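You operate a simulated robot arm through the tools that you are given. There is no shell and no other tool. Be economical: measure what you need, move in short steps, check, and stop when the job is done.

Carry out the task below with a simulated two-armed robot. There is one attempt and no reset: what you move stays moved.

Task
Pick up the measuring jug from the slotted plate on the cooling rack with one hand, pass it to the other hand and put it on the middle shelf of the cooling rack. Set down upright: measuring jug.

The check looks at the end state, three seconds after you hand in, the way a careful person would. Anything else that was tipped, shoved, dropped, spilled or broken makes it a failure.

Robot
Two 7-joint arms with two-finger parallel grippers on one trunk, on a base that drives. Base frame: it is fixed to the floor where the robot stands at the start and does not move with it; the origin is under the middle of the robot, x ahead of it, y to its left, z up. Readings come in mm, rad, newtons and seconds.
The left shoulder is at the start at [50, 161, 1148], the right one opposite. With the tool pointing down near the work surface each hand reaches from about 180 to 680 mm from the robot's upright axis, wherever it stands, measured 20 degrees to its own side. Places, roughly: middle shelf of the cooling rack [700, 600, 400]. Payload 3.43 kg a hand.
The tool frame of a hand sits at the grasp point between the pads (the TCP): z along the fingers, y along the line on which they close. The tips reach 30 mm beyond it. The gripper opens to 94 mm. The fingers are 28 mm wide and 10 mm thick; the gripper's body (50 by 96 mm) begins 55 mm behind the TCP.
Orientation is told as [roll, pitch, yaw] about the base's x, y, z axes, in that order, counted from this pose: with the fingers straight down and closing along the base's y, the tool's x points along the base's -x, its y along +y and its z along -z.

Tools
- The arms move only by the tool step_arm. It takes "left_rows", "right_rows" or both (then of equal length, played together; a hand with none holds still); each is a list of rows, each an object of numbers (a shift or turn left out is 0, a gripper value left out holds the last): "dx", "dy", "dz": the shift along the tool's x, y, z in mm; "wx", "wy", "wz": the turn, a rotation vector about the tool's x, y, z in rad; "claw": the opening in per cent of the stroke, from 0 (shut) to 100 (fully open). In form: [{"dx": .., "dy": .., "dz": .., "wx": .., "wy": .., "wz": .., "claw": ..}, ...]. A call has 1 to 10 rows; each row shifts and turns the commanded pose from where the row before left it, along the tool's axes as they then stand. Rows are played at 5 a second. More than 50 mm and 0.15 rad between two rows, or a gripper value outside its range, and nothing of the call is played. A pose out of reach is approached as far as the arm can. The call stops where the force on the tool passes 40 N (or 10 N more than at its start, if that is more) or the arm is blocked; 0.2 s more then pass. The fingers move at their own pace (about 45 mm/s each) and stop on an object; they squeeze with about 31 N. The grip force told is the motor's: it shows also when the fingers shut on nothing. Time passes only in rows, and 0.2 s behind the last, so rows that do not move let the fingers close. The reply holds the time, the measured pose of the TCP, the force on the tool along the base axes, the opening and the grip force, in the units named above and with some noise, with the torque about the TCP (base axes, N m) and any sound that the robot's microphone picked up.
- Cameras (640 x 400 px; columns grow to the right, rows downward): "scene" is now at [137.6, -16.5, 1276.5]; the picture's right is [-0.17, -0.99, 0.00], its down [-0.49, 0.08, -0.87] and it looks along [0.86, -0.14, -0.50] (base axes); focal length 229 px, centre (320, 200). "left" rides on the left gripper at [76, -14, -103] in its tool frame; the picture's right is [0.18, 0.98, 0.00], its down [-0.75, 0.14, -0.64] and it looks along [-0.63, 0.12, 0.77] (tool axes); focal length 243 px, centre (320, 200). "right" rides on the right gripper at [76, 14, -102] in its tool frame; the picture's right is [-0.18, 0.98, 0.00], its down [-0.75, -0.14, -0.64] and it looks along [-0.63, -0.12, 0.77] (tool axes); focal length 243 px, centre (320, 200). There is no depth. A picture from a camera that has moved, and an enlarged one, comes with that camera's place and axes in the base frame and with its lens. The place of the scene camera against the robot may be out by one fixed shift of up to 12 mm in any direction.
- snapshot(camera): a new picture of that camera. The clock stands still meanwhile.
- slide_trunk(by): slides the trunk up (or, below 0, down) by that many mm; the arms and the scene camera ride with it, the base frame stays. It gives what a move gives, with no picture.
- steer(legs): drives the robot by 1 to 6 legs, each [ahead, left, turn to the left] in mm, mm and rad, along the robot's own axes; the way and the turn of a leg run together, so that a leg with both is an arc; at most 1500 mm and 3.142 rad a leg. The arms and the cameras ride along, it lands a little off, and it stops where it bumps. It gives what a move gives.
- head_to(pan, tilt): turns the head with the scene camera to pan (to the left, within 1.396 rad either way) and tilt (down, from -0.506 to 1.204), counted from straight ahead of the robot. It gives what a move gives.
- close_up(camera, box): a new picture of the part [left, top, right, bottom] of that camera's present view, enlarged. The clock stands still meanwhile.
- close_job(): hands the job in; it is judged then, once.

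Work in short steps. Places have to be worked out from the pictures, the camera data and where the tool is seen: move nearer, look again, correct. Check each grasp and each placing, and mend what went wrong. You have 120 turns and 108 pictures in all, those below and enlarged ones among them. Open the grippers and draw the arms clear of the work before you hand the job in, unless the task says otherwise; then end with one line.

The tools are called after "Call:" by a JSON object that holds its "op" and its "data". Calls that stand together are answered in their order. step_arm: Moves the arms, as the interface text tells. Its arguments: {"type":"object","properties":{"left_rows":{"type":"array","items":{"type":"object","properties":{"dx":{"type":"number"},"dy":{"type":"number"},"dz":{"type":"number"},"wx":{"type":"number"},"wy":{"type":"number"},"wz":{"type":"number"},"claw":{"type":"number"}}}},"right_rows":{"type":"array","items":{"type":"object","properties":{"dx":{"type":"number"},"dy":{"type":"number"},"dz":{"type":"number"},"wx":{"type":"number"},"wy":{"type":"number"},"wz":{"type":"number"},"claw":{"type":"number"}}}}},"required":[]} The other tools are called the same way: slide_trunk (by) slides the trunk up or down; steer (legs) drives the base; head_to (pan, tilt) turns the head that bears the scene camera; snapshot (camera) takes a picture; close_up (camera, box) takes an enlarged picture of a part of a camera's view; close_job () hands the job in.

At the start:

```text
clock: 0.0
left_tcp_pos: [381.6, 150.2, 1111.9]
left_tcp_rot: [0.002, 0.001, 0.0]
left_ft_force: [-0.9, -0.3, 0.3]
left_ft_torque: [-0.04, -0.02, -0.03]
left_grip_width: 93.9
left_finger_force: 0.0
right_tcp_pos: [448.3, -268.5, 1132.1]
right_tcp_rot: [0.007, 0.002, -0.004]
right_ft_force: [-0.3, 0.0, 1.0]
right_ft_torque: [-0.02, -0.01, -0.04]
right_grip_width: 94.0
right_finger_force: 0.1
trunk travel left (down, up): [-175.0, 92.0]
robot x, y, heading: [2.2, 0.3, 0.003]
head pan, tilt: [-0.309, 1.131]
```

scene: 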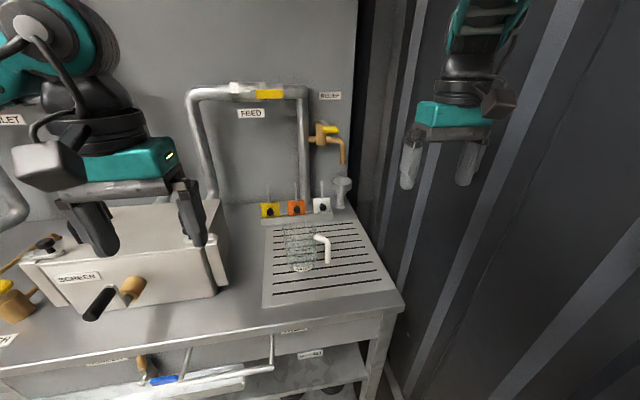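
right: 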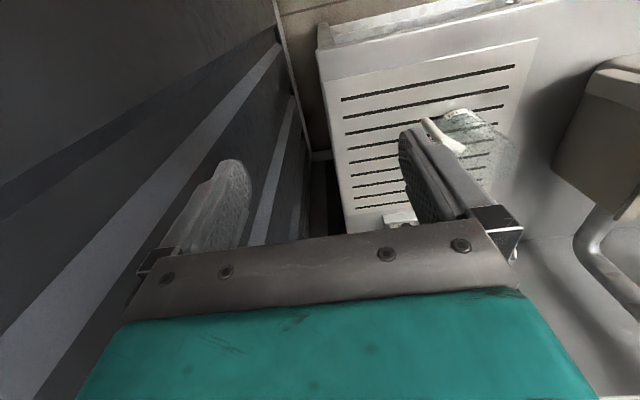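
left: 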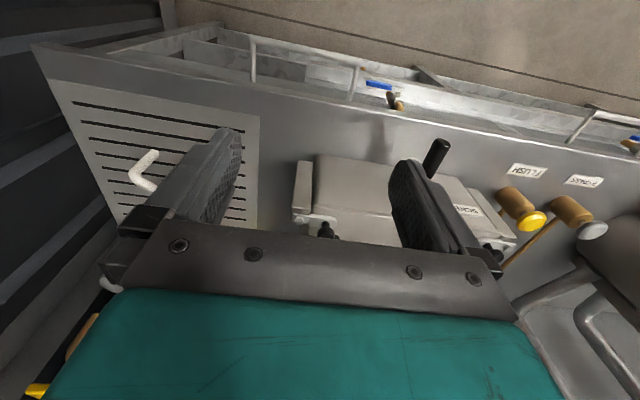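

The jug (glass, with a white handle) stands on the slotted plate to the right. I'll enlarge it and look left to find the rack.

Call:
{"op": "close_up", "data": {"camera": "scene", "box": [240, 170, 420, 310]}}

Call:
{"op": "head_to", "data": {"pan": 0.7, "tilt": 1.13}}

Call:
{"op": "snapshot", "data": {"camera": "scene"}}

```text
2.86 times, centred on (330, 240) of scene
camera zoom: at [137.6, -16.5, 1276.5], right [-0.17, -0.99, 0.0], down [-0.49, 0.08, -0.87], along [0.86, -0.14, -0.5], focal length 654 px, centre (291, 86)
```

zoom: 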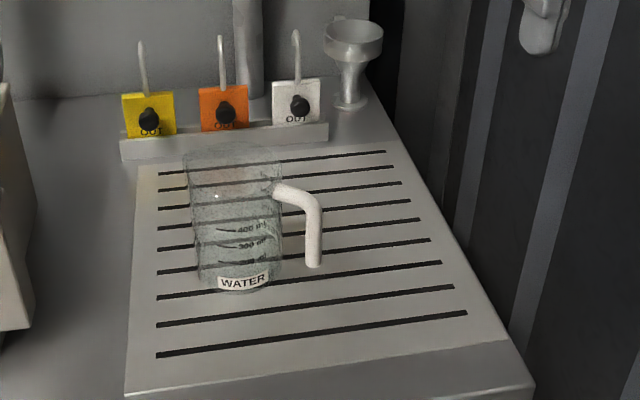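

```text
clock: 1.3
left_tcp_pos: [380.1, 150.5, 1111.8]
left_tcp_rot: [-0.001, -0.002, 0.0]
left_ft_force: [-0.1, 0.0, -0.1]
left_ft_torque: [0.01, -0.02, -0.01]
left_grip_width: 94.2
left_finger_force: 0.1
right_tcp_pos: [448.7, -268.3, 1131.3]
right_tcp_rot: [0.009, 0.002, -0.002]
right_ft_force: [0.5, 0.2, 0.3]
right_ft_torque: [0.01, 0.01, 0.0]
right_grip_width: 93.8
right_finger_force: 0.0
trunk travel left (down, up): [-175.0, 92.0]
robot x, y, heading: [-2.2, -4.4, 0.003]
head pan, tilt: [0.7, 1.129]
```

```text
103 pictures are left
camera scene: at [95.0, 37.8, 1228.8], right [0.64, -0.77, 0.0], down [-0.69, -0.58, -0.43], along [0.33, 0.28, -0.9], focal length 229 px, centre (320, 200)
```

scene: 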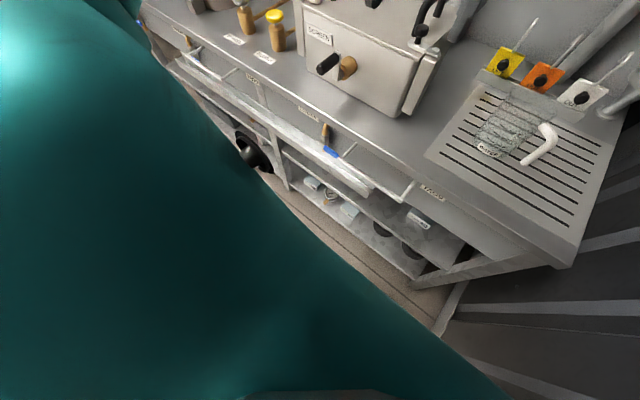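

The bench's lower shelves lie to the left under the worktop, but the left arm hides them. I'll back off a little and drive left so I can look at the shelving head-on.

Call:
{"op": "steer", "data": {"legs": [[-250, 0, 0], [0, 500, 0]]}}

Call:
{"op": "head_to", "data": {"pan": 0.0, "tilt": 0.75}}

Call:
{"op": "snapshot", "data": {"camera": "scene"}}

```text
clock: 7.5
left_tcp_pos: [130.8, 647.6, 1111.5]
left_tcp_rot: [0.001, 0.001, 0.005]
left_ft_force: [0.2, -0.2, 0.7]
left_ft_torque: [0.01, -0.02, -0.01]
left_grip_width: 93.9
left_finger_force: 0.0
right_tcp_pos: [199.1, 228.0, 1132.7]
right_tcp_rot: [0.006, 0.001, 0.002]
right_ft_force: [-0.3, -0.4, -0.2]
right_ft_torque: [0.02, 0.02, -0.03]
right_grip_width: 93.9
right_finger_force: 0.0
trunk travel left (down, up): [-175.0, 92.0]
robot x, y, heading: [-249.0, 495.3, 0.005]
head pan, tilt: [0.7, 1.129]
```

```text
clock: 8.6
left_tcp_pos: [130.8, 646.3, 1111.7]
left_tcp_rot: [0.001, 0.001, 0.005]
left_ft_force: [-0.3, 1.5, -0.2]
left_ft_torque: [-0.04, 0.03, -0.01]
left_grip_width: 93.9
left_finger_force: 0.1
right_tcp_pos: [199.8, 229.0, 1133.0]
right_tcp_rot: [0.007, 0.002, 0.002]
right_ft_force: [1.1, 0.1, 0.1]
right_ft_torque: [0.01, 0.02, 0.03]
right_grip_width: 94.0
right_finger_force: 0.1
trunk travel left (down, up): [-175.0, 92.0]
robot x, y, heading: [-249.8, 493.5, 0.007]
head pan, tilt: [0.0, 0.75]
```

```text
102 pictures are left
camera scene: at [-118.7, 493.9, 1256.4], right [0.01, -1.0, 0.0], down [-0.68, 0.0, -0.73], along [0.73, 0.0, -0.68], focal length 229 px, centre (320, 200)
```

scene: 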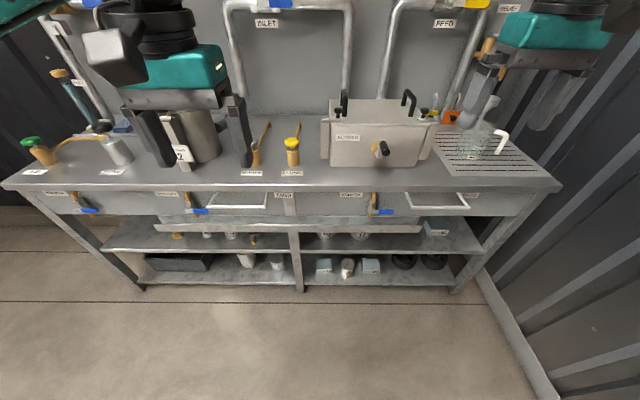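

The bench is the rack: worktop, middle shelf, lower shelf. I'll enlarge the shelves.

Call:
{"op": "close_up", "data": {"camera": "scene", "box": [80, 170, 320, 310]}}

Call:
{"op": "close_up", "data": {"camera": "scene", "box": [280, 170, 520, 310]}}

Call:
{"op": "head_to", "data": {"pan": 0.0, "tilt": 0.35}}

Call:
{"op": "snapshot", "data": {"camera": "scene"}}

```text
2.67 times, centred on (200, 240) of scene
camera zoom: at [-118.7, 493.9, 1256.4], right [0.01, -1.0, 0.0], down [-0.68, 0.0, -0.73], along [0.73, 0.0, -0.68], focal length 610 px, centre (640, 93)
```

zoom: 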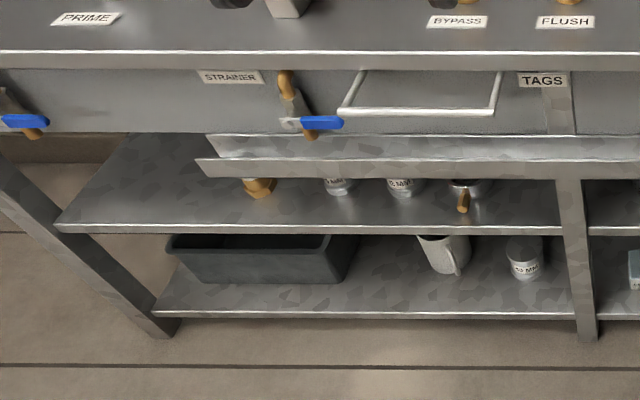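

```text
2.67 times, centred on (400, 240) of scene
camera zoom: at [-118.7, 493.9, 1256.4], right [0.01, -1.0, 0.0], down [-0.68, 0.0, -0.73], along [0.73, 0.0, -0.68], focal length 610 px, centre (107, 93)
```

zoom: 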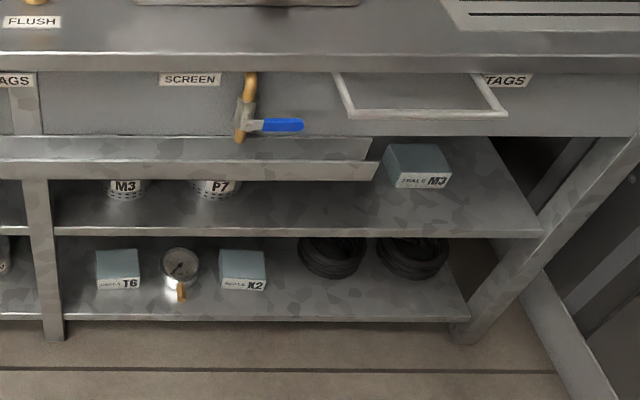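

```text
clock: 9.5
left_tcp_pos: [130.3, 647.1, 1112.3]
left_tcp_rot: [0.0, -0.001, 0.004]
left_ft_force: [-0.4, 0.9, 0.0]
left_ft_torque: [0.01, -0.02, 0.02]
left_grip_width: 94.0
left_finger_force: 0.1
right_tcp_pos: [198.9, 227.8, 1132.1]
right_tcp_rot: [0.007, 0.001, 0.001]
right_ft_force: [0.3, 0.4, 0.3]
right_ft_torque: [-0.01, 0.0, -0.01]
right_grip_width: 93.8
right_finger_force: 0.0
trunk travel left (down, up): [-175.0, 92.0]
robot x, y, heading: [-247.0, 491.6, 0.007]
head pan, tilt: [0.0, 0.351]
```

```text
99 pictures are left
camera scene: at [-108.4, 493.8, 1292.0], right [0.01, -1.0, 0.0], down [-0.34, 0.0, -0.94], along [0.94, 0.01, -0.34], focal length 229 px, centre (320, 200)
```

scene: 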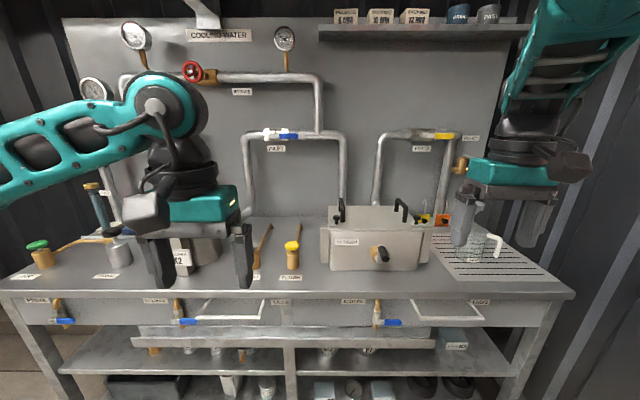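

Now enlarge the shelf bay in this flatter view, especially the channel in front of the middle shelf and its right end.

Call:
{"op": "close_up", "data": {"camera": "scene", "box": [400, 280, 580, 400]}}

Call:
{"op": "close_up", "data": {"camera": "scene", "box": [100, 280, 280, 400]}}

```text
3.33 times, centred on (490, 340) of scene
camera zoom: at [-108.4, 493.8, 1292.0], right [0.01, -1.0, 0.0], down [-0.34, 0.0, -0.94], along [0.94, 0.01, -0.34], focal length 762 px, centre (-247, -267)
```

zoom: 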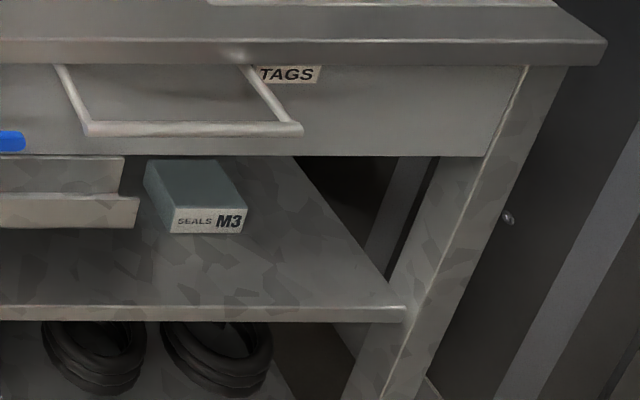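

```text
3.33 times, centred on (190, 340) of scene
camera zoom: at [-108.4, 493.8, 1292.0], right [0.01, -1.0, 0.0], down [-0.34, 0.0, -0.94], along [0.94, 0.01, -0.34], focal length 762 px, centre (753, -267)
```

zoom: 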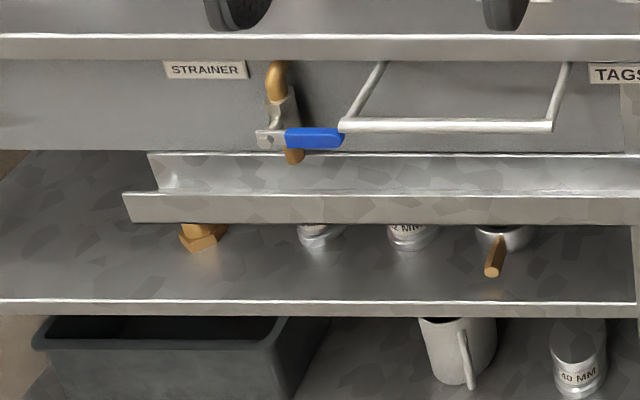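

The right end of the middle shelf (around y 0–200 left of the box M3, beyond the gutter's end) looks free. Now I'll drive back to the jug and measure it.

Call:
{"op": "steer", "data": {"legs": [[0, -420, 0], [240, 0, 0]]}}

Call:
{"op": "head_to", "data": {"pan": -0.2, "tilt": 0.7}}

Call:
{"op": "snapshot", "data": {"camera": "scene"}}

Call:
{"op": "snapshot", "data": {"camera": "right"}}

```text
clock: 15.1
left_tcp_pos: [372.8, 230.7, 1111.0]
left_tcp_rot: [-0.002, 0.002, 0.004]
left_ft_force: [-0.6, 0.2, 0.0]
left_ft_torque: [-0.03, 0.01, -0.02]
left_grip_width: 93.8
left_finger_force: 0.1
right_tcp_pos: [440.2, -188.6, 1133.7]
right_tcp_rot: [0.007, 0.001, 0.001]
right_ft_force: [0.3, 0.2, 0.0]
right_ft_torque: [0.06, 0.01, 0.0]
right_grip_width: 94.2
right_finger_force: 0.0
trunk travel left (down, up): [-175.0, 92.0]
robot x, y, heading: [-7.0, 78.8, -0.001]
head pan, tilt: [0.0, 0.351]
```

```text
clock: 15.9
left_tcp_pos: [371.8, 230.5, 1111.6]
left_tcp_rot: [-0.001, 0.0, 0.004]
left_ft_force: [-0.8, 0.0, -0.3]
left_ft_torque: [0.0, -0.03, 0.01]
left_grip_width: 94.1
left_finger_force: 0.1
right_tcp_pos: [439.8, -189.1, 1131.5]
right_tcp_rot: [0.01, 0.005, -0.003]
right_ft_force: [-0.2, -0.4, -0.1]
right_ft_torque: [-0.02, 0.02, -0.02]
right_grip_width: 93.9
right_finger_force: 0.1
trunk travel left (down, up): [-175.0, 92.0]
robot x, y, heading: [-9.3, 77.6, 0.003]
head pan, tilt: [-0.201, 0.7]
```

```text
96 pictures are left
camera scene: at [128.9, 67.4, 1274.3], right [-0.11, -0.99, 0.0], down [-0.51, 0.06, -0.86], along [0.85, -0.1, -0.52], focal length 229 px, centre (320, 200)
```

scene: 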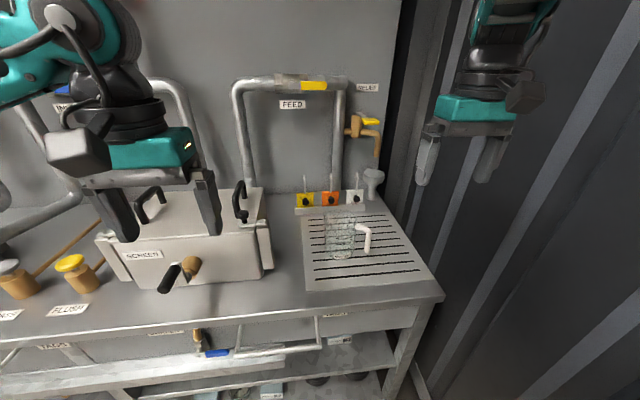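

```text
95 pictures are left
camera right: at [364.9, -175.8, 1234.2], right [0.19, 0.98, 0.01], down [0.76, -0.15, 0.64], along [0.63, -0.11, -0.77], focal length 243 px, centre (320, 200)
```

right: 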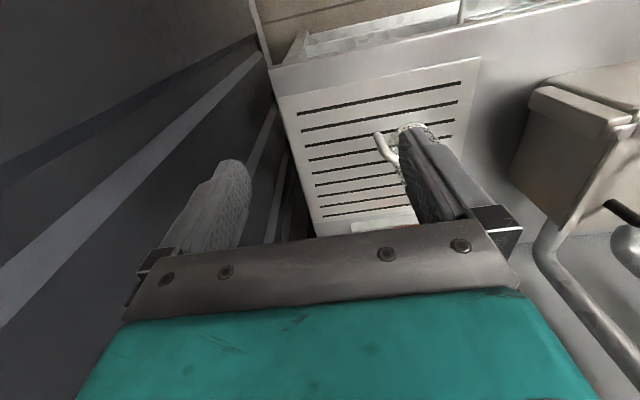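

I'll move the right hand back and to the left, and lower, so its camera looks at the jug between the fingers.

Call:
{"op": "step_arm", "data": {"right_rows": [{"dx": 10, "dy": 43, "dz": 20}, {"dx": 15, "dy": 43, "dz": 25}, {"dx": 15, "dy": 43, "dz": 35}]}}

Call:
{"op": "snapshot", "data": {"camera": "right"}}

Call:
{"op": "close_up", "data": {"camera": "scene", "box": [280, 160, 440, 300]}}

```text
refused: row 2 steps farther than a row can; nothing moved
```

```text
94 pictures are left
camera right: at [364.9, -175.8, 1234.2], right [0.19, 0.98, 0.01], down [0.76, -0.15, 0.64], along [0.63, -0.11, -0.77], focal length 243 px, centre (320, 200)
```

right: 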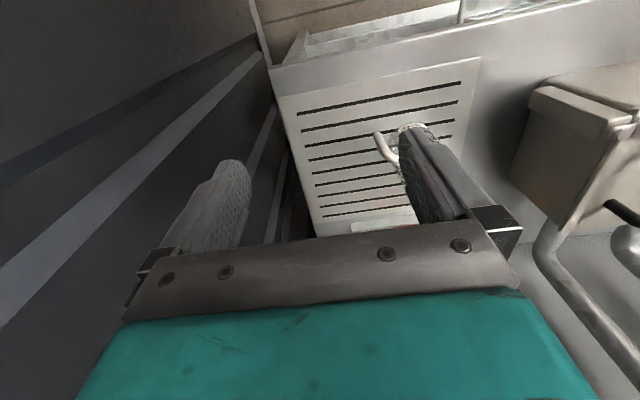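

```text
2.86 times, centred on (360, 230) of scene
camera zoom: at [128.9, 67.4, 1274.3], right [-0.11, -0.99, 0.0], down [-0.51, 0.06, -0.86], along [0.85, -0.1, -0.52], focal length 654 px, centre (206, 114)
```

zoom: 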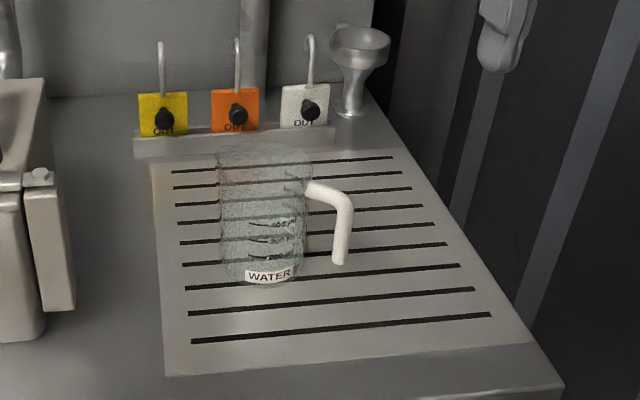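

The row was just over the 50 mm limit; I'll split it finer.

Call:
{"op": "step_arm", "data": {"right_rows": [{"dx": 8, "dy": 32, "dz": 15}, {"dx": 8, "dy": 32, "dz": 20}, {"dx": 12, "dy": 32, "dz": 20}, {"dx": 12, "dy": 33, "dz": 25}]}}

Call:
{"op": "snapshot", "data": {"camera": "right"}}

```text
clock: 16.9
left_tcp_pos: [372.2, 230.2, 1112.2]
left_tcp_rot: [-0.001, 0.001, 0.005]
left_ft_force: [-0.2, 0.6, 0.3]
left_ft_torque: [0.03, 0.02, -0.02]
left_grip_width: 94.2
left_finger_force: 0.1
right_tcp_pos: [462.8, -181.5, 1077.0]
right_tcp_rot: [0.012, -0.003, -0.003]
right_ft_force: [0.6, 0.1, 0.5]
right_ft_torque: [-0.01, -0.01, 0.04]
right_grip_width: 94.1
right_finger_force: 0.1
right hand out of reach, approached as far as the arm can: row 1, 2, 3, 4
trunk travel left (down, up): [-175.0, 92.0]
robot x, y, heading: [-9.8, 78.6, 0.004]
head pan, tilt: [-0.201, 0.7]
```

```text
92 pictures are left
camera right: at [386.6, -167.8, 1179.9], right [0.19, 0.98, 0.01], down [0.75, -0.15, 0.64], along [0.63, -0.11, -0.77], focal length 243 px, centre (320, 200)
```

right: 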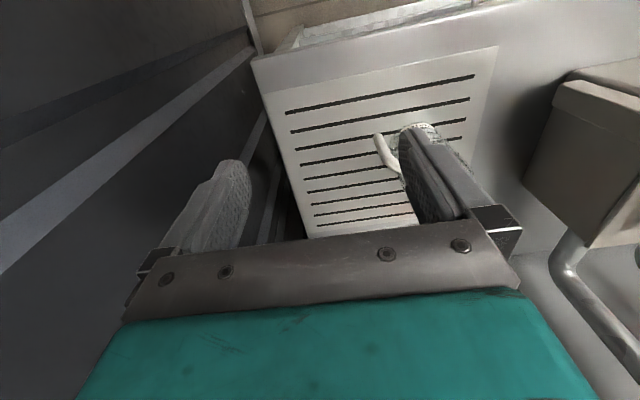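

The right arm can't come closer at this height, so I'll shift the base left and back instead.

Call:
{"op": "steer", "data": {"legs": [[-50, 115, 0]]}}

Call:
{"op": "snapshot", "data": {"camera": "right"}}

```text
clock: 18.6
left_tcp_pos: [322.3, 344.8, 1112.0]
left_tcp_rot: [-0.001, 0.001, 0.0]
left_ft_force: [0.3, -0.1, 0.0]
left_ft_torque: [-0.04, -0.01, -0.03]
left_grip_width: 93.9
left_finger_force: 0.0
right_tcp_pos: [410.9, -66.9, 1075.9]
right_tcp_rot: [0.01, 0.003, -0.007]
right_ft_force: [-0.7, 0.1, 0.0]
right_ft_torque: [-0.04, 0.03, 0.0]
right_grip_width: 94.1
right_finger_force: 0.1
trunk travel left (down, up): [-175.0, 92.0]
robot x, y, heading: [-55.3, 196.8, -0.003]
head pan, tilt: [-0.201, 0.7]
```

```text
91 pictures are left
camera right: at [335.0, -54.2, 1179.3], right [0.19, 0.98, 0.01], down [0.75, -0.15, 0.64], along [0.63, -0.11, -0.77], focal length 243 px, centre (320, 200)
```

right: 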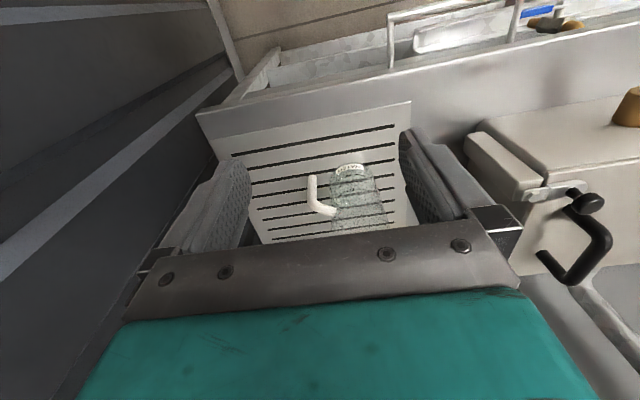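

Call:
{"op": "close_up", "data": {"camera": "right", "box": [240, 110, 440, 240]}}

```text
3.08 times, centred on (340, 175) of right
camera zoom: at [335.0, -54.2, 1179.3], right [0.19, 0.98, 0.01], down [0.75, -0.15, 0.64], along [0.63, -0.11, -0.77], focal length 746 px, centre (258, 277)
```

zoom: 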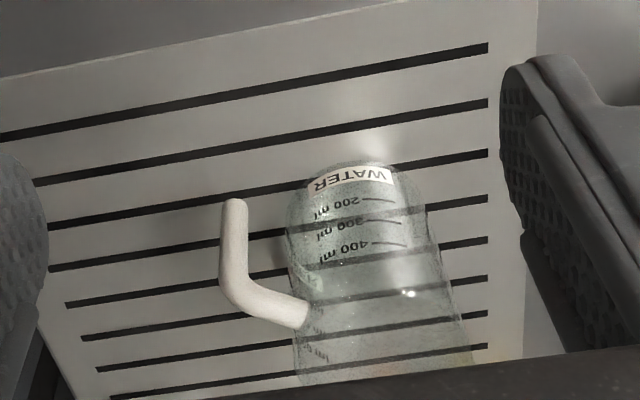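

Triangulating: plate z≈829, jug axis ≈(580,-38), rim z≈955, vertical handle bar ≈(551,-104), pointing mostly to −y. I plan to pinch the rim wall from above with the right hand, with one finger inside, and later give the left hand the handle. First I'll move the base nearer and turn the right hand.

Call:
{"op": "steer", "data": {"legs": [[80, -45, 0]]}}

Call:
{"op": "step_arm", "data": {"right_rows": [{"wz": -0.14}, {"wz": -0.14}, {"wz": -0.14}, {"wz": -0.14}, {"wz": -0.14}, {"wz": -0.14}, {"wz": -0.14}, {"wz": -0.14}]}}

Call:
{"op": "snapshot", "data": {"camera": "right"}}

Call:
{"op": "snapshot", "data": {"camera": "scene"}}

```text
clock: 19.7
left_tcp_pos: [401.5, 299.2, 1111.2]
left_tcp_rot: [0.001, 0.001, 0.001]
left_ft_force: [0.3, 0.2, -0.7]
left_ft_torque: [0.05, 0.03, -0.02]
left_grip_width: 94.0
left_finger_force: 0.0
right_tcp_pos: [489.8, -112.9, 1075.5]
right_tcp_rot: [0.012, 0.002, -0.01]
right_ft_force: [0.4, 0.8, -0.4]
right_ft_torque: [-0.01, 0.03, 0.01]
right_grip_width: 94.0
right_finger_force: 0.0
trunk travel left (down, up): [-175.0, 92.0]
robot x, y, heading: [22.4, 149.1, 0.0]
head pan, tilt: [-0.201, 0.7]
```

```text
clock: 21.5
left_tcp_pos: [401.7, 298.0, 1111.8]
left_tcp_rot: [-0.001, 0.0, 0.002]
left_ft_force: [0.4, -0.1, -0.3]
left_ft_torque: [-0.03, -0.01, -0.03]
left_grip_width: 94.1
left_finger_force: 0.0
right_tcp_pos: [489.8, -114.1, 1077.8]
right_tcp_rot: [0.009, -0.015, 1.112]
right_ft_force: [-0.2, -0.3, 0.4]
right_ft_torque: [0.04, 0.01, -0.03]
right_grip_width: 94.0
right_finger_force: 0.1
trunk travel left (down, up): [-175.0, 92.0]
robot x, y, heading: [22.4, 147.3, -0.003]
head pan, tilt: [-0.201, 0.7]
```

```text
89 pictures are left
camera right: at [443.7, -178.2, 1178.4], right [-0.8, 0.6, 0.01], down [0.46, 0.6, 0.65], along [0.38, 0.53, -0.76], focal length 243 px, centre (320, 200)
```

right: 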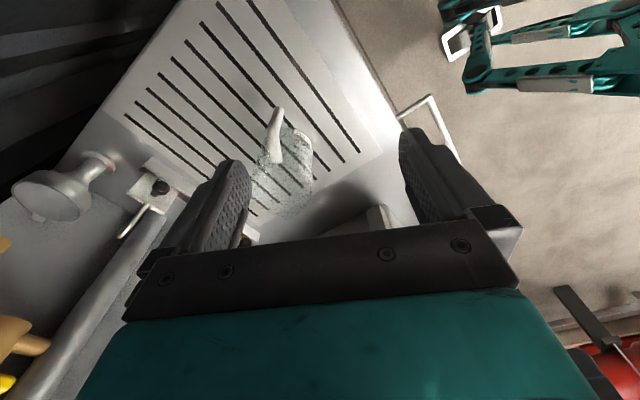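

```text
88 pictures are left
camera scene: at [151.5, 130.8, 1260.7], right [-0.2, -0.98, 0.0], down [-0.63, 0.13, -0.76], along [0.75, -0.15, -0.64], focal length 229 px, centre (320, 200)
```

scene: 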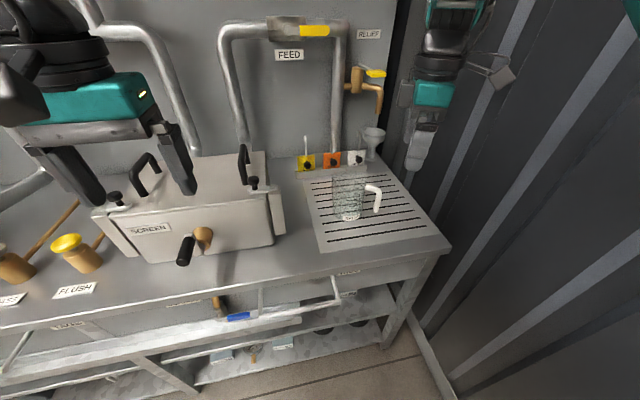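

The orientation works. I'll enlarge both views to refine the jug's position.

Call:
{"op": "close_up", "data": {"camera": "right", "box": [200, 70, 400, 240]}}

Call:
{"op": "close_up", "data": {"camera": "scene", "box": [290, 140, 430, 240]}}

```text
2.35 times, centred on (300, 155) of right
camera zoom: at [443.7, -178.2, 1178.4], right [-0.8, 0.6, 0.01], down [0.46, 0.6, 0.65], along [0.38, 0.53, -0.76], focal length 571 px, centre (367, 306)
```

zoom: 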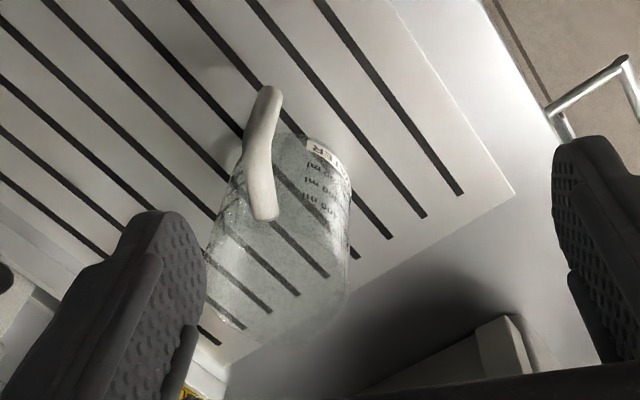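

```text
4.00 times, centred on (360, 190) of scene
camera zoom: at [151.5, 130.8, 1260.7], right [-0.2, -0.98, 0.0], down [-0.63, 0.13, -0.76], along [0.75, -0.15, -0.64], focal length 915 px, centre (160, 240)
```

zoom: 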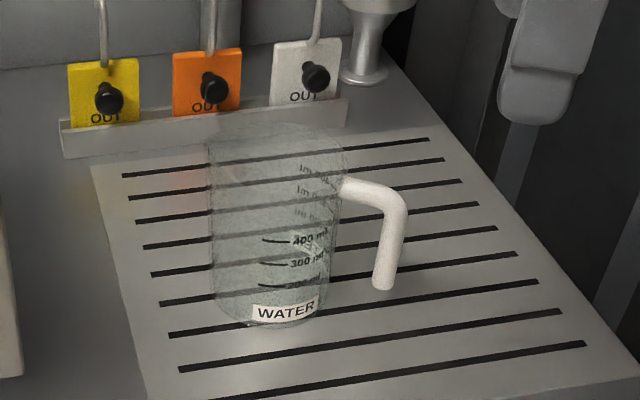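

Refined from the wrist camera: axis ≈(590,-50), rim z≈946, handle at ≈(560,-110). I'll hover over the wall point at azimuth about −25° with the claw half closed.

Call:
{"op": "step_arm", "data": {"right_rows": [{"dx": -25, "dy": -26, "dz": 17, "claw": 55}, {"dx": -25, "dy": -26, "dz": 17}, {"dx": -26, "dy": -26, "dz": 17}, {"dx": -26, "dy": -25, "dz": 17}, {}]}}

Call:
{"op": "snapshot", "data": {"camera": "right"}}

Call:
{"op": "close_up", "data": {"camera": "scene", "box": [290, 100, 450, 240]}}

```text
clock: 22.7
left_tcp_pos: [401.9, 298.8, 1110.4]
left_tcp_rot: [0.0, -0.002, -0.002]
left_ft_force: [-0.6, 0.1, -0.2]
left_ft_torque: [0.0, 0.01, -0.01]
left_grip_width: 94.0
left_finger_force: 0.0
right_tcp_pos: [626.1, -65.6, 1009.4]
right_tcp_rot: [0.009, -0.011, 1.112]
right_ft_force: [-0.1, 0.3, -0.4]
right_ft_torque: [-0.02, 0.01, 0.02]
right_grip_width: 51.7
right_finger_force: 0.0
trunk travel left (down, up): [-175.0, 92.0]
robot x, y, heading: [17.0, 153.8, 0.002]
head pan, tilt: [-0.201, 0.7]
```

```text
85 pictures are left
camera right: at [579.6, -128.6, 1111.0], right [-0.8, 0.6, 0.01], down [0.46, 0.61, 0.65], along [0.38, 0.52, -0.76], focal length 243 px, centre (320, 200)
```

right: 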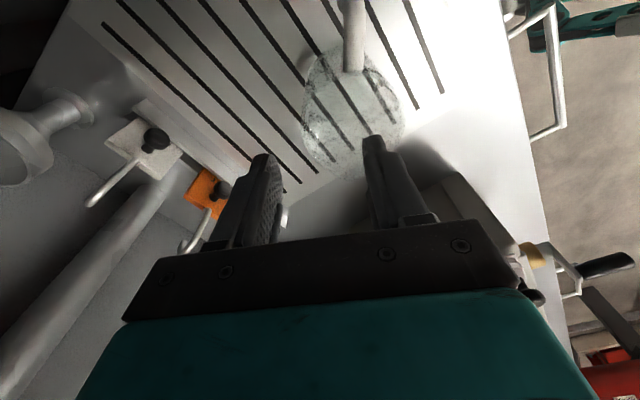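

```text
2.86 times, centred on (370, 170) of scene
camera zoom: at [151.2, 130.9, 1260.7], right [-0.2, -0.98, 0.0], down [-0.63, 0.13, -0.77], along [0.75, -0.15, -0.64], focal length 654 px, centre (177, 286)
```

zoom: 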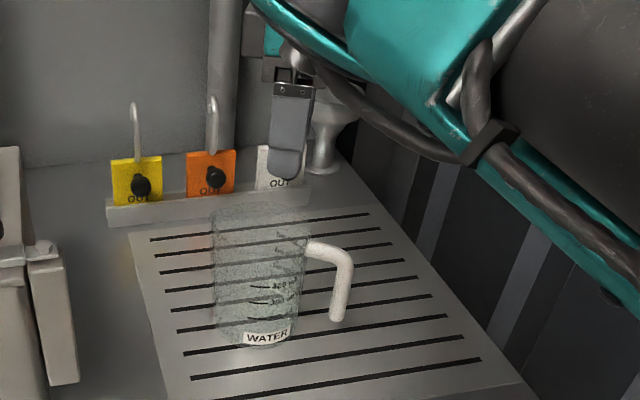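

I'll enlarge the wrist view to see how the pinch point compares with the rim.

Call:
{"op": "close_up", "data": {"camera": "right", "box": [240, 20, 440, 220]}}

```text
2.00 times, centred on (340, 120) of right
camera zoom: at [579.6, -128.6, 1111.0], right [-0.8, 0.6, 0.01], down [0.46, 0.61, 0.65], along [0.38, 0.52, -0.76], focal length 485 px, centre (280, 360)
```

zoom: 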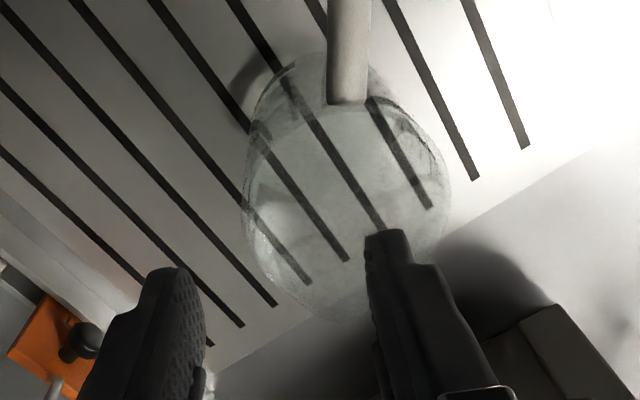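

The pinch point is about 13 mm too far inside; I'll move outward, shift slightly toward the camera, and descend partway.

Call:
{"op": "step_arm", "data": {"right_rows": [{"dx": 5, "dy": -13}, {"dz": 15}, {"dz": 15}, {}]}}

Call:
{"op": "close_up", "data": {"camera": "right", "box": [220, 20, 420, 220]}}

Call:
{"op": "close_up", "data": {"camera": "scene", "box": [300, 130, 420, 230]}}

```text
clock: 23.7
left_tcp_pos: [401.1, 299.2, 1112.2]
left_tcp_rot: [0.001, -0.001, 0.001]
left_ft_force: [-0.3, 0.8, 0.1]
left_ft_torque: [-0.03, -0.02, 0.02]
left_grip_width: 94.1
left_finger_force: 0.1
right_tcp_pos: [634.7, -76.7, 979.9]
right_tcp_rot: [0.011, -0.011, 1.111]
right_ft_force: [-0.3, -0.5, -0.6]
right_ft_torque: [-0.01, 0.0, 0.01]
right_grip_width: 51.9
right_finger_force: 0.0
trunk travel left (down, up): [-175.0, 92.0]
robot x, y, heading: [15.8, 151.1, 0.002]
head pan, tilt: [-0.201, 0.7]
```

```text
2.00 times, centred on (320, 120) of right
camera zoom: at [589.2, -139.5, 1081.3], right [-0.8, 0.6, 0.01], down [0.46, 0.6, 0.65], along [0.38, 0.52, -0.76], focal length 485 px, centre (320, 360)
```

zoom: 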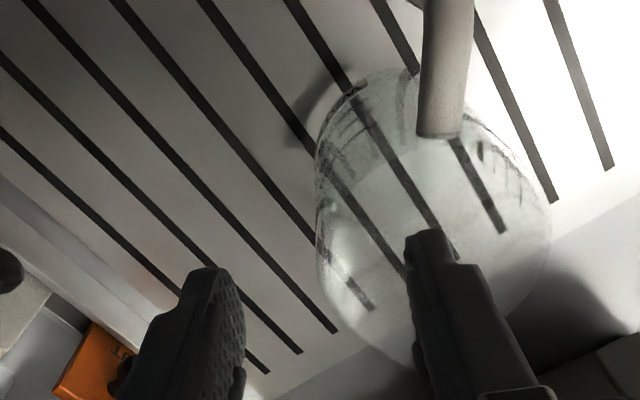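

```text
4.00 times, centred on (360, 180) of scene
camera zoom: at [151.4, 130.9, 1260.7], right [-0.2, -0.98, 0.0], down [-0.63, 0.13, -0.77], along [0.75, -0.15, -0.64], focal length 915 px, centre (160, 280)
```

zoom: 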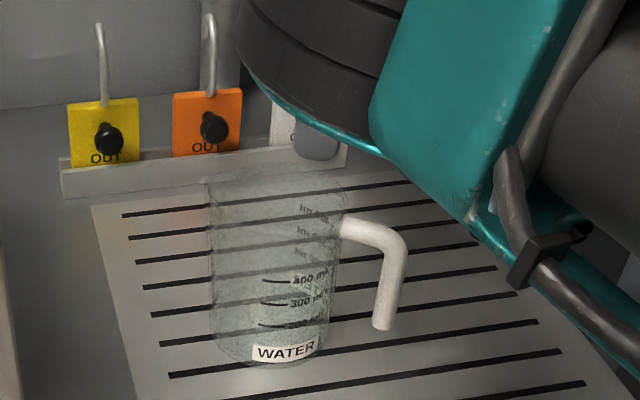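

Parallax between the two heights gives rim z≈948, radius ≈36 and centre ≈(600,-64), so the TCP now sits right over the wall. I'll descend and close.

Call:
{"op": "step_arm", "data": {"right_rows": [{"dz": 12}, {"dz": 12}, {"dz": 10}, {}]}}

Call:
{"op": "close_up", "data": {"camera": "right", "box": [220, 20, 420, 220]}}

```text
clock: 24.7
left_tcp_pos: [400.8, 298.7, 1111.8]
left_tcp_rot: [0.0, 0.0, 0.0]
left_ft_force: [0.5, -0.3, -0.6]
left_ft_torque: [0.01, -0.02, 0.02]
left_grip_width: 93.8
left_finger_force: 0.1
right_tcp_pos: [635.3, -76.1, 944.1]
right_tcp_rot: [0.006, -0.01, 1.113]
right_ft_force: [-0.4, 0.5, 0.1]
right_ft_torque: [0.01, 0.02, 0.0]
right_grip_width: 51.5
right_finger_force: 0.0
trunk travel left (down, up): [-175.0, 92.0]
robot x, y, heading: [20.6, 149.9, 0.002]
head pan, tilt: [-0.201, 0.7]
```

```text
2.00 times, centred on (320, 120) of right
camera zoom: at [589.9, -139.0, 1046.8], right [-0.8, 0.6, 0.01], down [0.46, 0.6, 0.65], along [0.38, 0.52, -0.76], focal length 485 px, centre (320, 360)
```

zoom: 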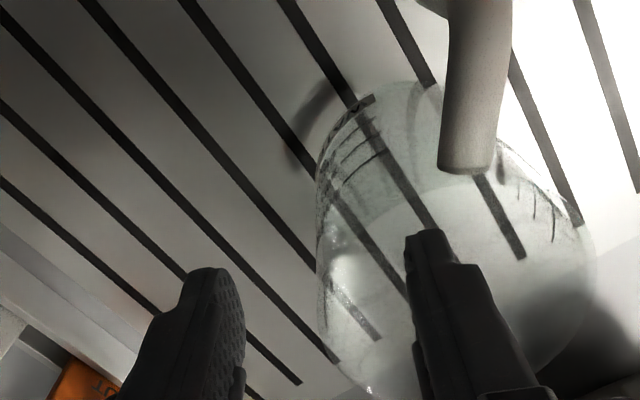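

One finger is inside and one outside, with the wall midway between them and no contact. Closing.

Call:
{"op": "step_arm", "data": {"right_rows": [{"claw": 25}, {"claw": 0}, {}, {}, {}]}}

Call:
{"op": "snapshot", "data": {"camera": "right"}}

```text
clock: 25.9
left_tcp_pos: [401.0, 299.2, 1111.3]
left_tcp_rot: [0.001, 0.001, 0.001]
left_ft_force: [0.4, 0.8, 0.2]
left_ft_torque: [-0.02, 0.0, -0.02]
left_grip_width: 93.9
left_finger_force: 0.1
right_tcp_pos: [636.5, -76.3, 945.0]
right_tcp_rot: [0.007, -0.01, 1.113]
right_ft_force: [0.3, -0.5, 0.2]
right_ft_torque: [0.02, -0.02, 0.01]
right_grip_width: 6.8
right_finger_force: 30.8
trunk travel left (down, up): [-175.0, 92.0]
robot x, y, heading: [17.2, 149.2, 0.002]
head pan, tilt: [-0.201, 0.7]
```

```text
79 pictures are left
camera right: at [589.9, -139.0, 1047.0], right [-0.8, 0.6, 0.01], down [0.46, 0.6, 0.65], along [0.38, 0.52, -0.76], focal length 243 px, centre (320, 200)
```

right: 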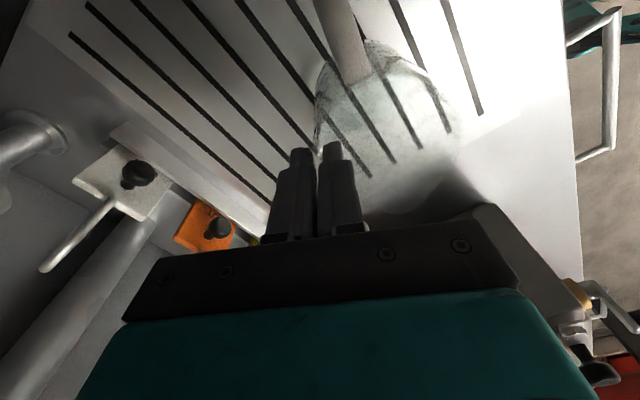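

The fingers stopped at 6.8 mm on the wall with 31 N. I'll lift slowly and check.

Call:
{"op": "step_arm", "data": {"right_rows": [{"dz": -10}, {"dz": -15}, {"dz": -20}, {}]}}

Call:
{"op": "snapshot", "data": {"camera": "scene"}}

```text
clock: 26.9
left_tcp_pos: [403.0, 299.1, 1111.0]
left_tcp_rot: [-0.002, 0.0, 0.0]
left_ft_force: [0.0, 0.3, 0.2]
left_ft_torque: [0.01, 0.02, 0.03]
left_grip_width: 93.9
left_finger_force: 0.0
right_tcp_pos: [634.6, -78.0, 989.1]
right_tcp_rot: [0.01, -0.009, 1.111]
right_ft_force: [-0.6, 0.1, -1.3]
right_ft_torque: [-0.03, -0.06, 0.0]
right_grip_width: 6.5
right_finger_force: 30.7
trunk travel left (down, up): [-175.0, 92.0]
robot x, y, heading: [18.3, 149.2, -0.002]
head pan, tilt: [-0.201, 0.7]
```

```text
78 pictures are left
camera scene: at [151.6, 130.8, 1260.6], right [-0.2, -0.98, 0.0], down [-0.63, 0.13, -0.76], along [0.75, -0.15, -0.64], focal length 229 px, centre (320, 200)
```

scene: 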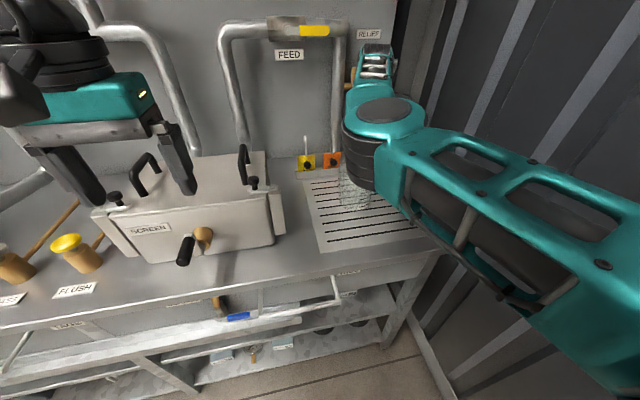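

The jug is lifted (about 1.3 N) and steady. I'll raise it a bit more and back the robot away from the bench to get room for the hand-over.

Call:
{"op": "step_arm", "data": {"right_rows": [{"dz": -20}, {"dz": -20}, {}]}}

Call:
{"op": "steer", "data": {"legs": [[-350, 0, 0]]}}

Call:
{"op": "snapshot", "data": {"camera": "scene"}}

Call:
{"op": "snapshot", "data": {"camera": "right"}}

```text
clock: 27.7
left_tcp_pos: [401.2, 298.0, 1110.8]
left_tcp_rot: [0.0, -0.001, -0.001]
left_ft_force: [0.6, 0.2, 0.1]
left_ft_torque: [-0.01, 0.0, -0.04]
left_grip_width: 94.1
left_finger_force: 0.1
right_tcp_pos: [635.8, -76.2, 1029.5]
right_tcp_rot: [0.009, -0.009, 1.11]
right_ft_force: [1.0, -0.2, -1.3]
right_ft_torque: [-0.05, -0.05, 0.03]
right_grip_width: 6.4
right_finger_force: 30.9
trunk travel left (down, up): [-175.0, 92.0]
robot x, y, heading: [20.2, 149.0, 0.001]
head pan, tilt: [-0.201, 0.7]
```

```text
clock: 29.9
left_tcp_pos: [49.4, 299.7, 1112.0]
left_tcp_rot: [-0.001, 0.0, 0.003]
left_ft_force: [0.5, 0.6, -0.4]
left_ft_torque: [-0.02, 0.0, -0.01]
left_grip_width: 93.7
left_finger_force: 0.1
right_tcp_pos: [284.1, -76.5, 1030.6]
right_tcp_rot: [0.007, -0.011, 1.114]
right_ft_force: [0.0, 0.6, -0.9]
right_ft_torque: [0.01, -0.07, -0.07]
right_grip_width: 6.6
right_finger_force: 30.8
trunk travel left (down, up): [-175.0, 92.0]
robot x, y, heading: [-332.9, 147.4, -0.001]
head pan, tilt: [-0.201, 0.7]
```

```text
77 pictures are left
camera scene: at [-201.3, 131.0, 1260.7], right [-0.2, -0.98, 0.0], down [-0.63, 0.13, -0.77], along [0.75, -0.15, -0.64], focal length 229 px, centre (320, 200)
```

scene: 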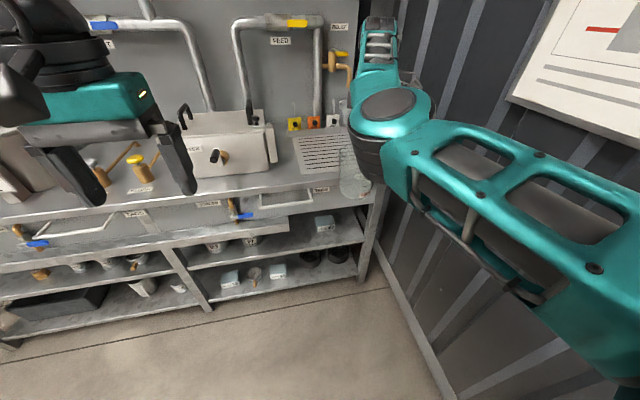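

```text
76 pictures are left
camera right: at [237.9, -139.2, 1131.8], right [-0.8, 0.6, 0.01], down [0.46, 0.61, 0.65], along [0.38, 0.52, -0.76], focal length 243 px, centre (320, 200)
```

right: 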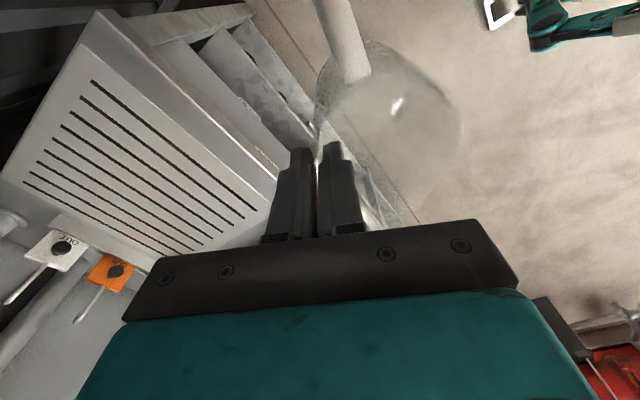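

The jug hangs steady. The handle lies at about (+64,+52) in the right tool's xy. I'll lower the right hand and tilt the left tool 45° forward at the same time.

Call:
{"op": "step_arm", "data": {"right_rows": [{"dz": 25}, {"dz": 25}, {"dz": 25}, {"dz": 25}, {"dz": 25}, {"dz": 25}], "left_rows": [{"wy": -0.13}, {"wy": -0.13}, {"wy": -0.13}, {"wy": -0.13}, {"wy": -0.13}, {"wy": -0.13}]}}

```text
clock: 31.3
left_tcp_pos: [49.5, 299.9, 1111.5]
left_tcp_rot: [-0.002, -0.782, 0.002]
left_ft_force: [-1.1, -0.7, -0.3]
left_ft_torque: [-0.02, -0.01, 0.03]
left_grip_width: 94.0
left_finger_force: 0.1
right_tcp_pos: [282.9, -73.8, 878.4]
right_tcp_rot: [0.006, -0.01, 1.113]
right_ft_force: [0.3, -0.7, -1.8]
right_ft_torque: [-0.02, -0.06, 0.02]
right_grip_width: 6.5
right_finger_force: 31.5
trunk travel left (down, up): [-175.0, 92.0]
robot x, y, heading: [-331.6, 152.0, 0.004]
head pan, tilt: [-0.201, 0.7]
```

Both poses are good. Now I'll turn the right hand back to yaw 0, which turns the handle toward the robot, while the left hand lowers straight down.

Call:
{"op": "step_arm", "data": {"right_rows": [{"wz": 0.139}, {"wz": 0.139}, {"wz": 0.139}, {"wz": 0.139}, {"wz": 0.139}, {"wz": 0.139}, {"wz": 0.139}, {"wz": 0.139}], "left_rows": [{"dx": 22, "dz": 22}, {"dx": 22, "dz": 22}, {"dx": 22, "dz": 22}, {"dx": 22, "dz": 22}, {"dx": 22, "dz": 22}, {"dx": 22, "dz": 22}, {"dx": 22, "dz": 22}, {"dx": 22, "dz": 22}]}}

Call:
{"op": "snapshot", "data": {"camera": "scene"}}

```text
clock: 33.1
left_tcp_pos: [59.8, 294.2, 864.6]
left_tcp_rot: [-0.003, -0.782, 0.001]
left_ft_force: [0.3, 0.1, -0.2]
left_ft_torque: [-0.02, 0.02, 0.01]
left_grip_width: 94.0
left_finger_force: 0.1
left hand out of reach, approached as far as the arm can: row 2, 3
right_tcp_pos: [282.8, -75.3, 879.5]
right_tcp_rot: [0.012, 0.002, -0.002]
right_ft_force: [0.9, 0.3, -1.1]
right_ft_torque: [-0.02, -0.03, -0.01]
right_grip_width: 6.5
right_finger_force: 31.5
trunk travel left (down, up): [-175.0, 92.0]
robot x, y, heading: [-331.9, 150.9, 0.0]
head pan, tilt: [-0.201, 0.7]
```

```text
75 pictures are left
camera scene: at [-200.5, 130.3, 1260.5], right [-0.2, -0.98, 0.0], down [-0.63, 0.13, -0.76], along [0.75, -0.15, -0.64], focal length 229 px, centre (320, 200)
```

scene: 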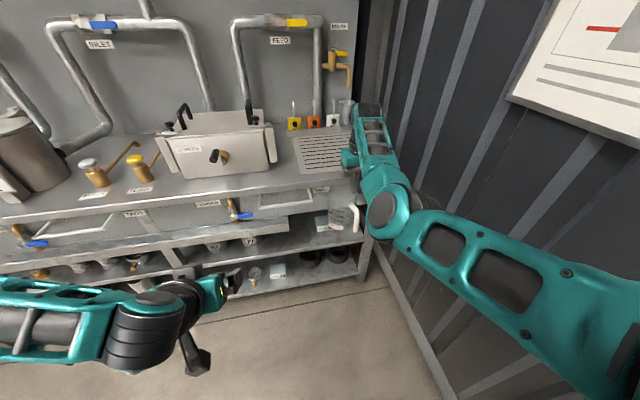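

Handle now faces the robot and the left arm is clear. I'll bring the right hand inward with the jug.

Call:
{"op": "step_arm", "data": {"right_rows": [{"dx": 19, "dy": 27}, {"dx": 19, "dy": 27}, {"dx": 19, "dy": 27}, {"dx": 19, "dy": 27}, {"dx": 19, "dy": 27}]}}

Call:
{"op": "snapshot", "data": {"camera": "scene"}}

Call:
{"op": "snapshot", "data": {"camera": "left"}}

Call:
{"op": "snapshot", "data": {"camera": "right"}}

```text
clock: 34.3
left_tcp_pos: [57.8, 295.6, 865.2]
left_tcp_rot: [-0.001, -0.78, 0.001]
left_ft_force: [0.7, -0.5, 0.6]
left_ft_torque: [0.01, -0.01, 0.01]
left_grip_width: 93.7
left_finger_force: 0.2
right_tcp_pos: [197.6, 53.2, 875.0]
right_tcp_rot: [0.002, 0.001, -0.014]
right_ft_force: [0.4, 0.8, -1.3]
right_ft_torque: [-0.07, 0.0, 0.04]
right_grip_width: 6.6
right_finger_force: 30.8
right hand out of reach, approached as far as the arm can: row 5
trunk travel left (down, up): [-175.0, 92.0]
robot x, y, heading: [-330.6, 150.9, 0.005]
head pan, tilt: [-0.201, 0.7]
```

```text
74 pictures are left
camera scene: at [-200.9, 131.3, 1260.7], right [-0.2, -0.98, 0.0], down [-0.63, 0.13, -0.76], along [0.75, -0.15, -0.64], focal length 229 px, centre (320, 200)
```

scene: 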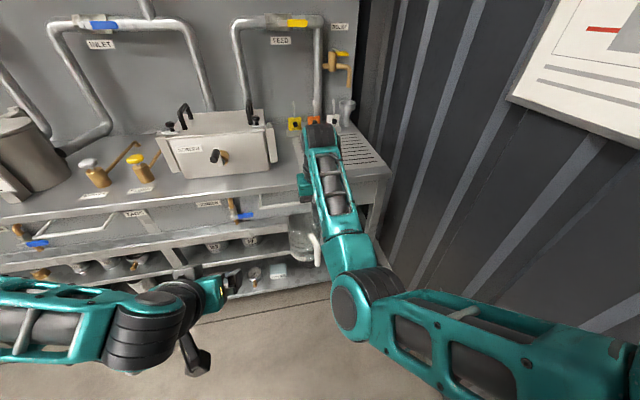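

```text
73 pictures are left
camera left: at [-67.5, 280.3, 883.6], right [-0.13, 0.98, -0.13], down [0.08, 0.14, 0.99], along [0.99, 0.12, -0.1], focal length 243 px, centre (320, 200)
```

left: 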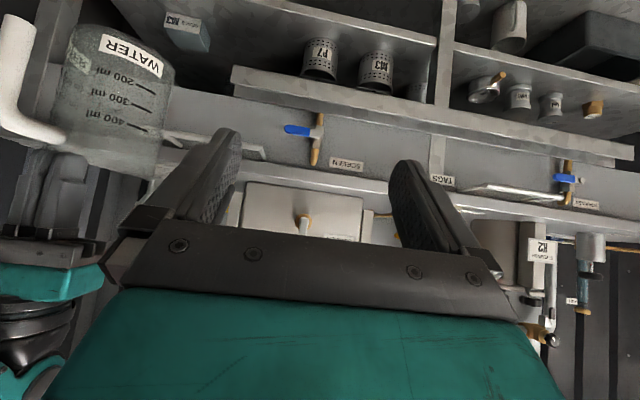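

```text
72 pictures are left
camera right: at [123.0, 67.9, 977.3], right [0.2, 0.98, 0.0], down [0.75, -0.15, 0.64], along [0.63, -0.12, -0.77], focal length 243 px, centre (320, 200)
```

right: 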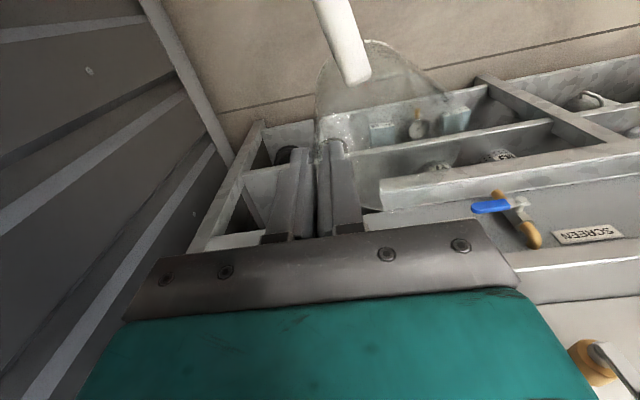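

The left view shows the handle pointing back-right (azimuth ≈210°), and the right elbow sits where the left wrist would have to be. I'll turn the right hand so the handle points back-left, letting the left hand come in from the left.

Call:
{"op": "step_arm", "data": {"right_rows": [{"wz": 0.14}, {"wz": 0.14}, {"wz": 0.14}, {"wz": 0.14}, {"wz": 0.14}, {"wz": 0.14}, {"wz": 0.14}, {"wz": 0.14}]}}

Call:
{"op": "snapshot", "data": {"camera": "scene"}}

Call:
{"op": "snapshot", "data": {"camera": "left"}}

```text
clock: 36.1
left_tcp_pos: [58.9, 294.2, 865.2]
left_tcp_rot: [-0.002, -0.779, 0.003]
left_ft_force: [0.5, 0.2, -0.4]
left_ft_torque: [0.0, -0.01, -0.01]
left_grip_width: 94.1
left_finger_force: 0.0
right_tcp_pos: [196.5, 52.6, 872.9]
right_tcp_rot: [-0.004, 0.004, -1.131]
right_ft_force: [-0.1, 0.5, -0.1]
right_ft_torque: [-0.03, 0.04, 0.05]
right_grip_width: 6.7
right_finger_force: 31.6
trunk travel left (down, up): [-175.0, 92.0]
robot x, y, heading: [-328.4, 152.1, -0.0]
head pan, tilt: [-0.201, 0.7]
```

```text
71 pictures are left
camera scene: at [-200.8, 131.0, 1260.7], right [-0.2, -0.98, 0.0], down [-0.63, 0.13, -0.76], along [0.75, -0.15, -0.64], focal length 229 px, centre (320, 200)
```

scene: 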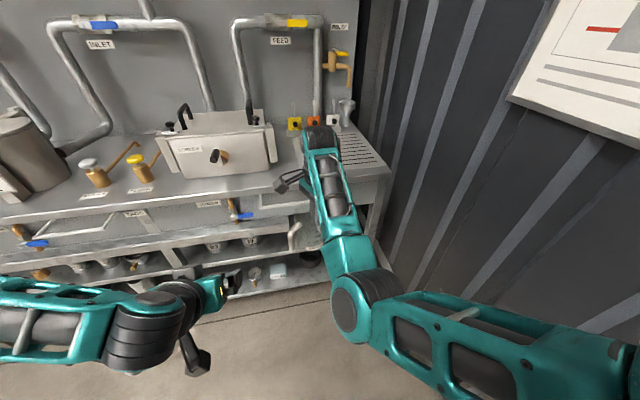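

```text
70 pictures are left
camera left: at [-67.5, 280.0, 883.6], right [-0.13, 0.98, -0.13], down [0.08, 0.14, 0.99], along [0.99, 0.12, -0.1], focal length 243 px, centre (320, 200)
```

left: 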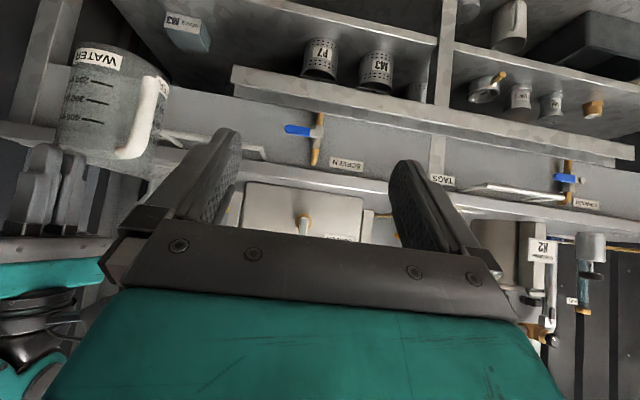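

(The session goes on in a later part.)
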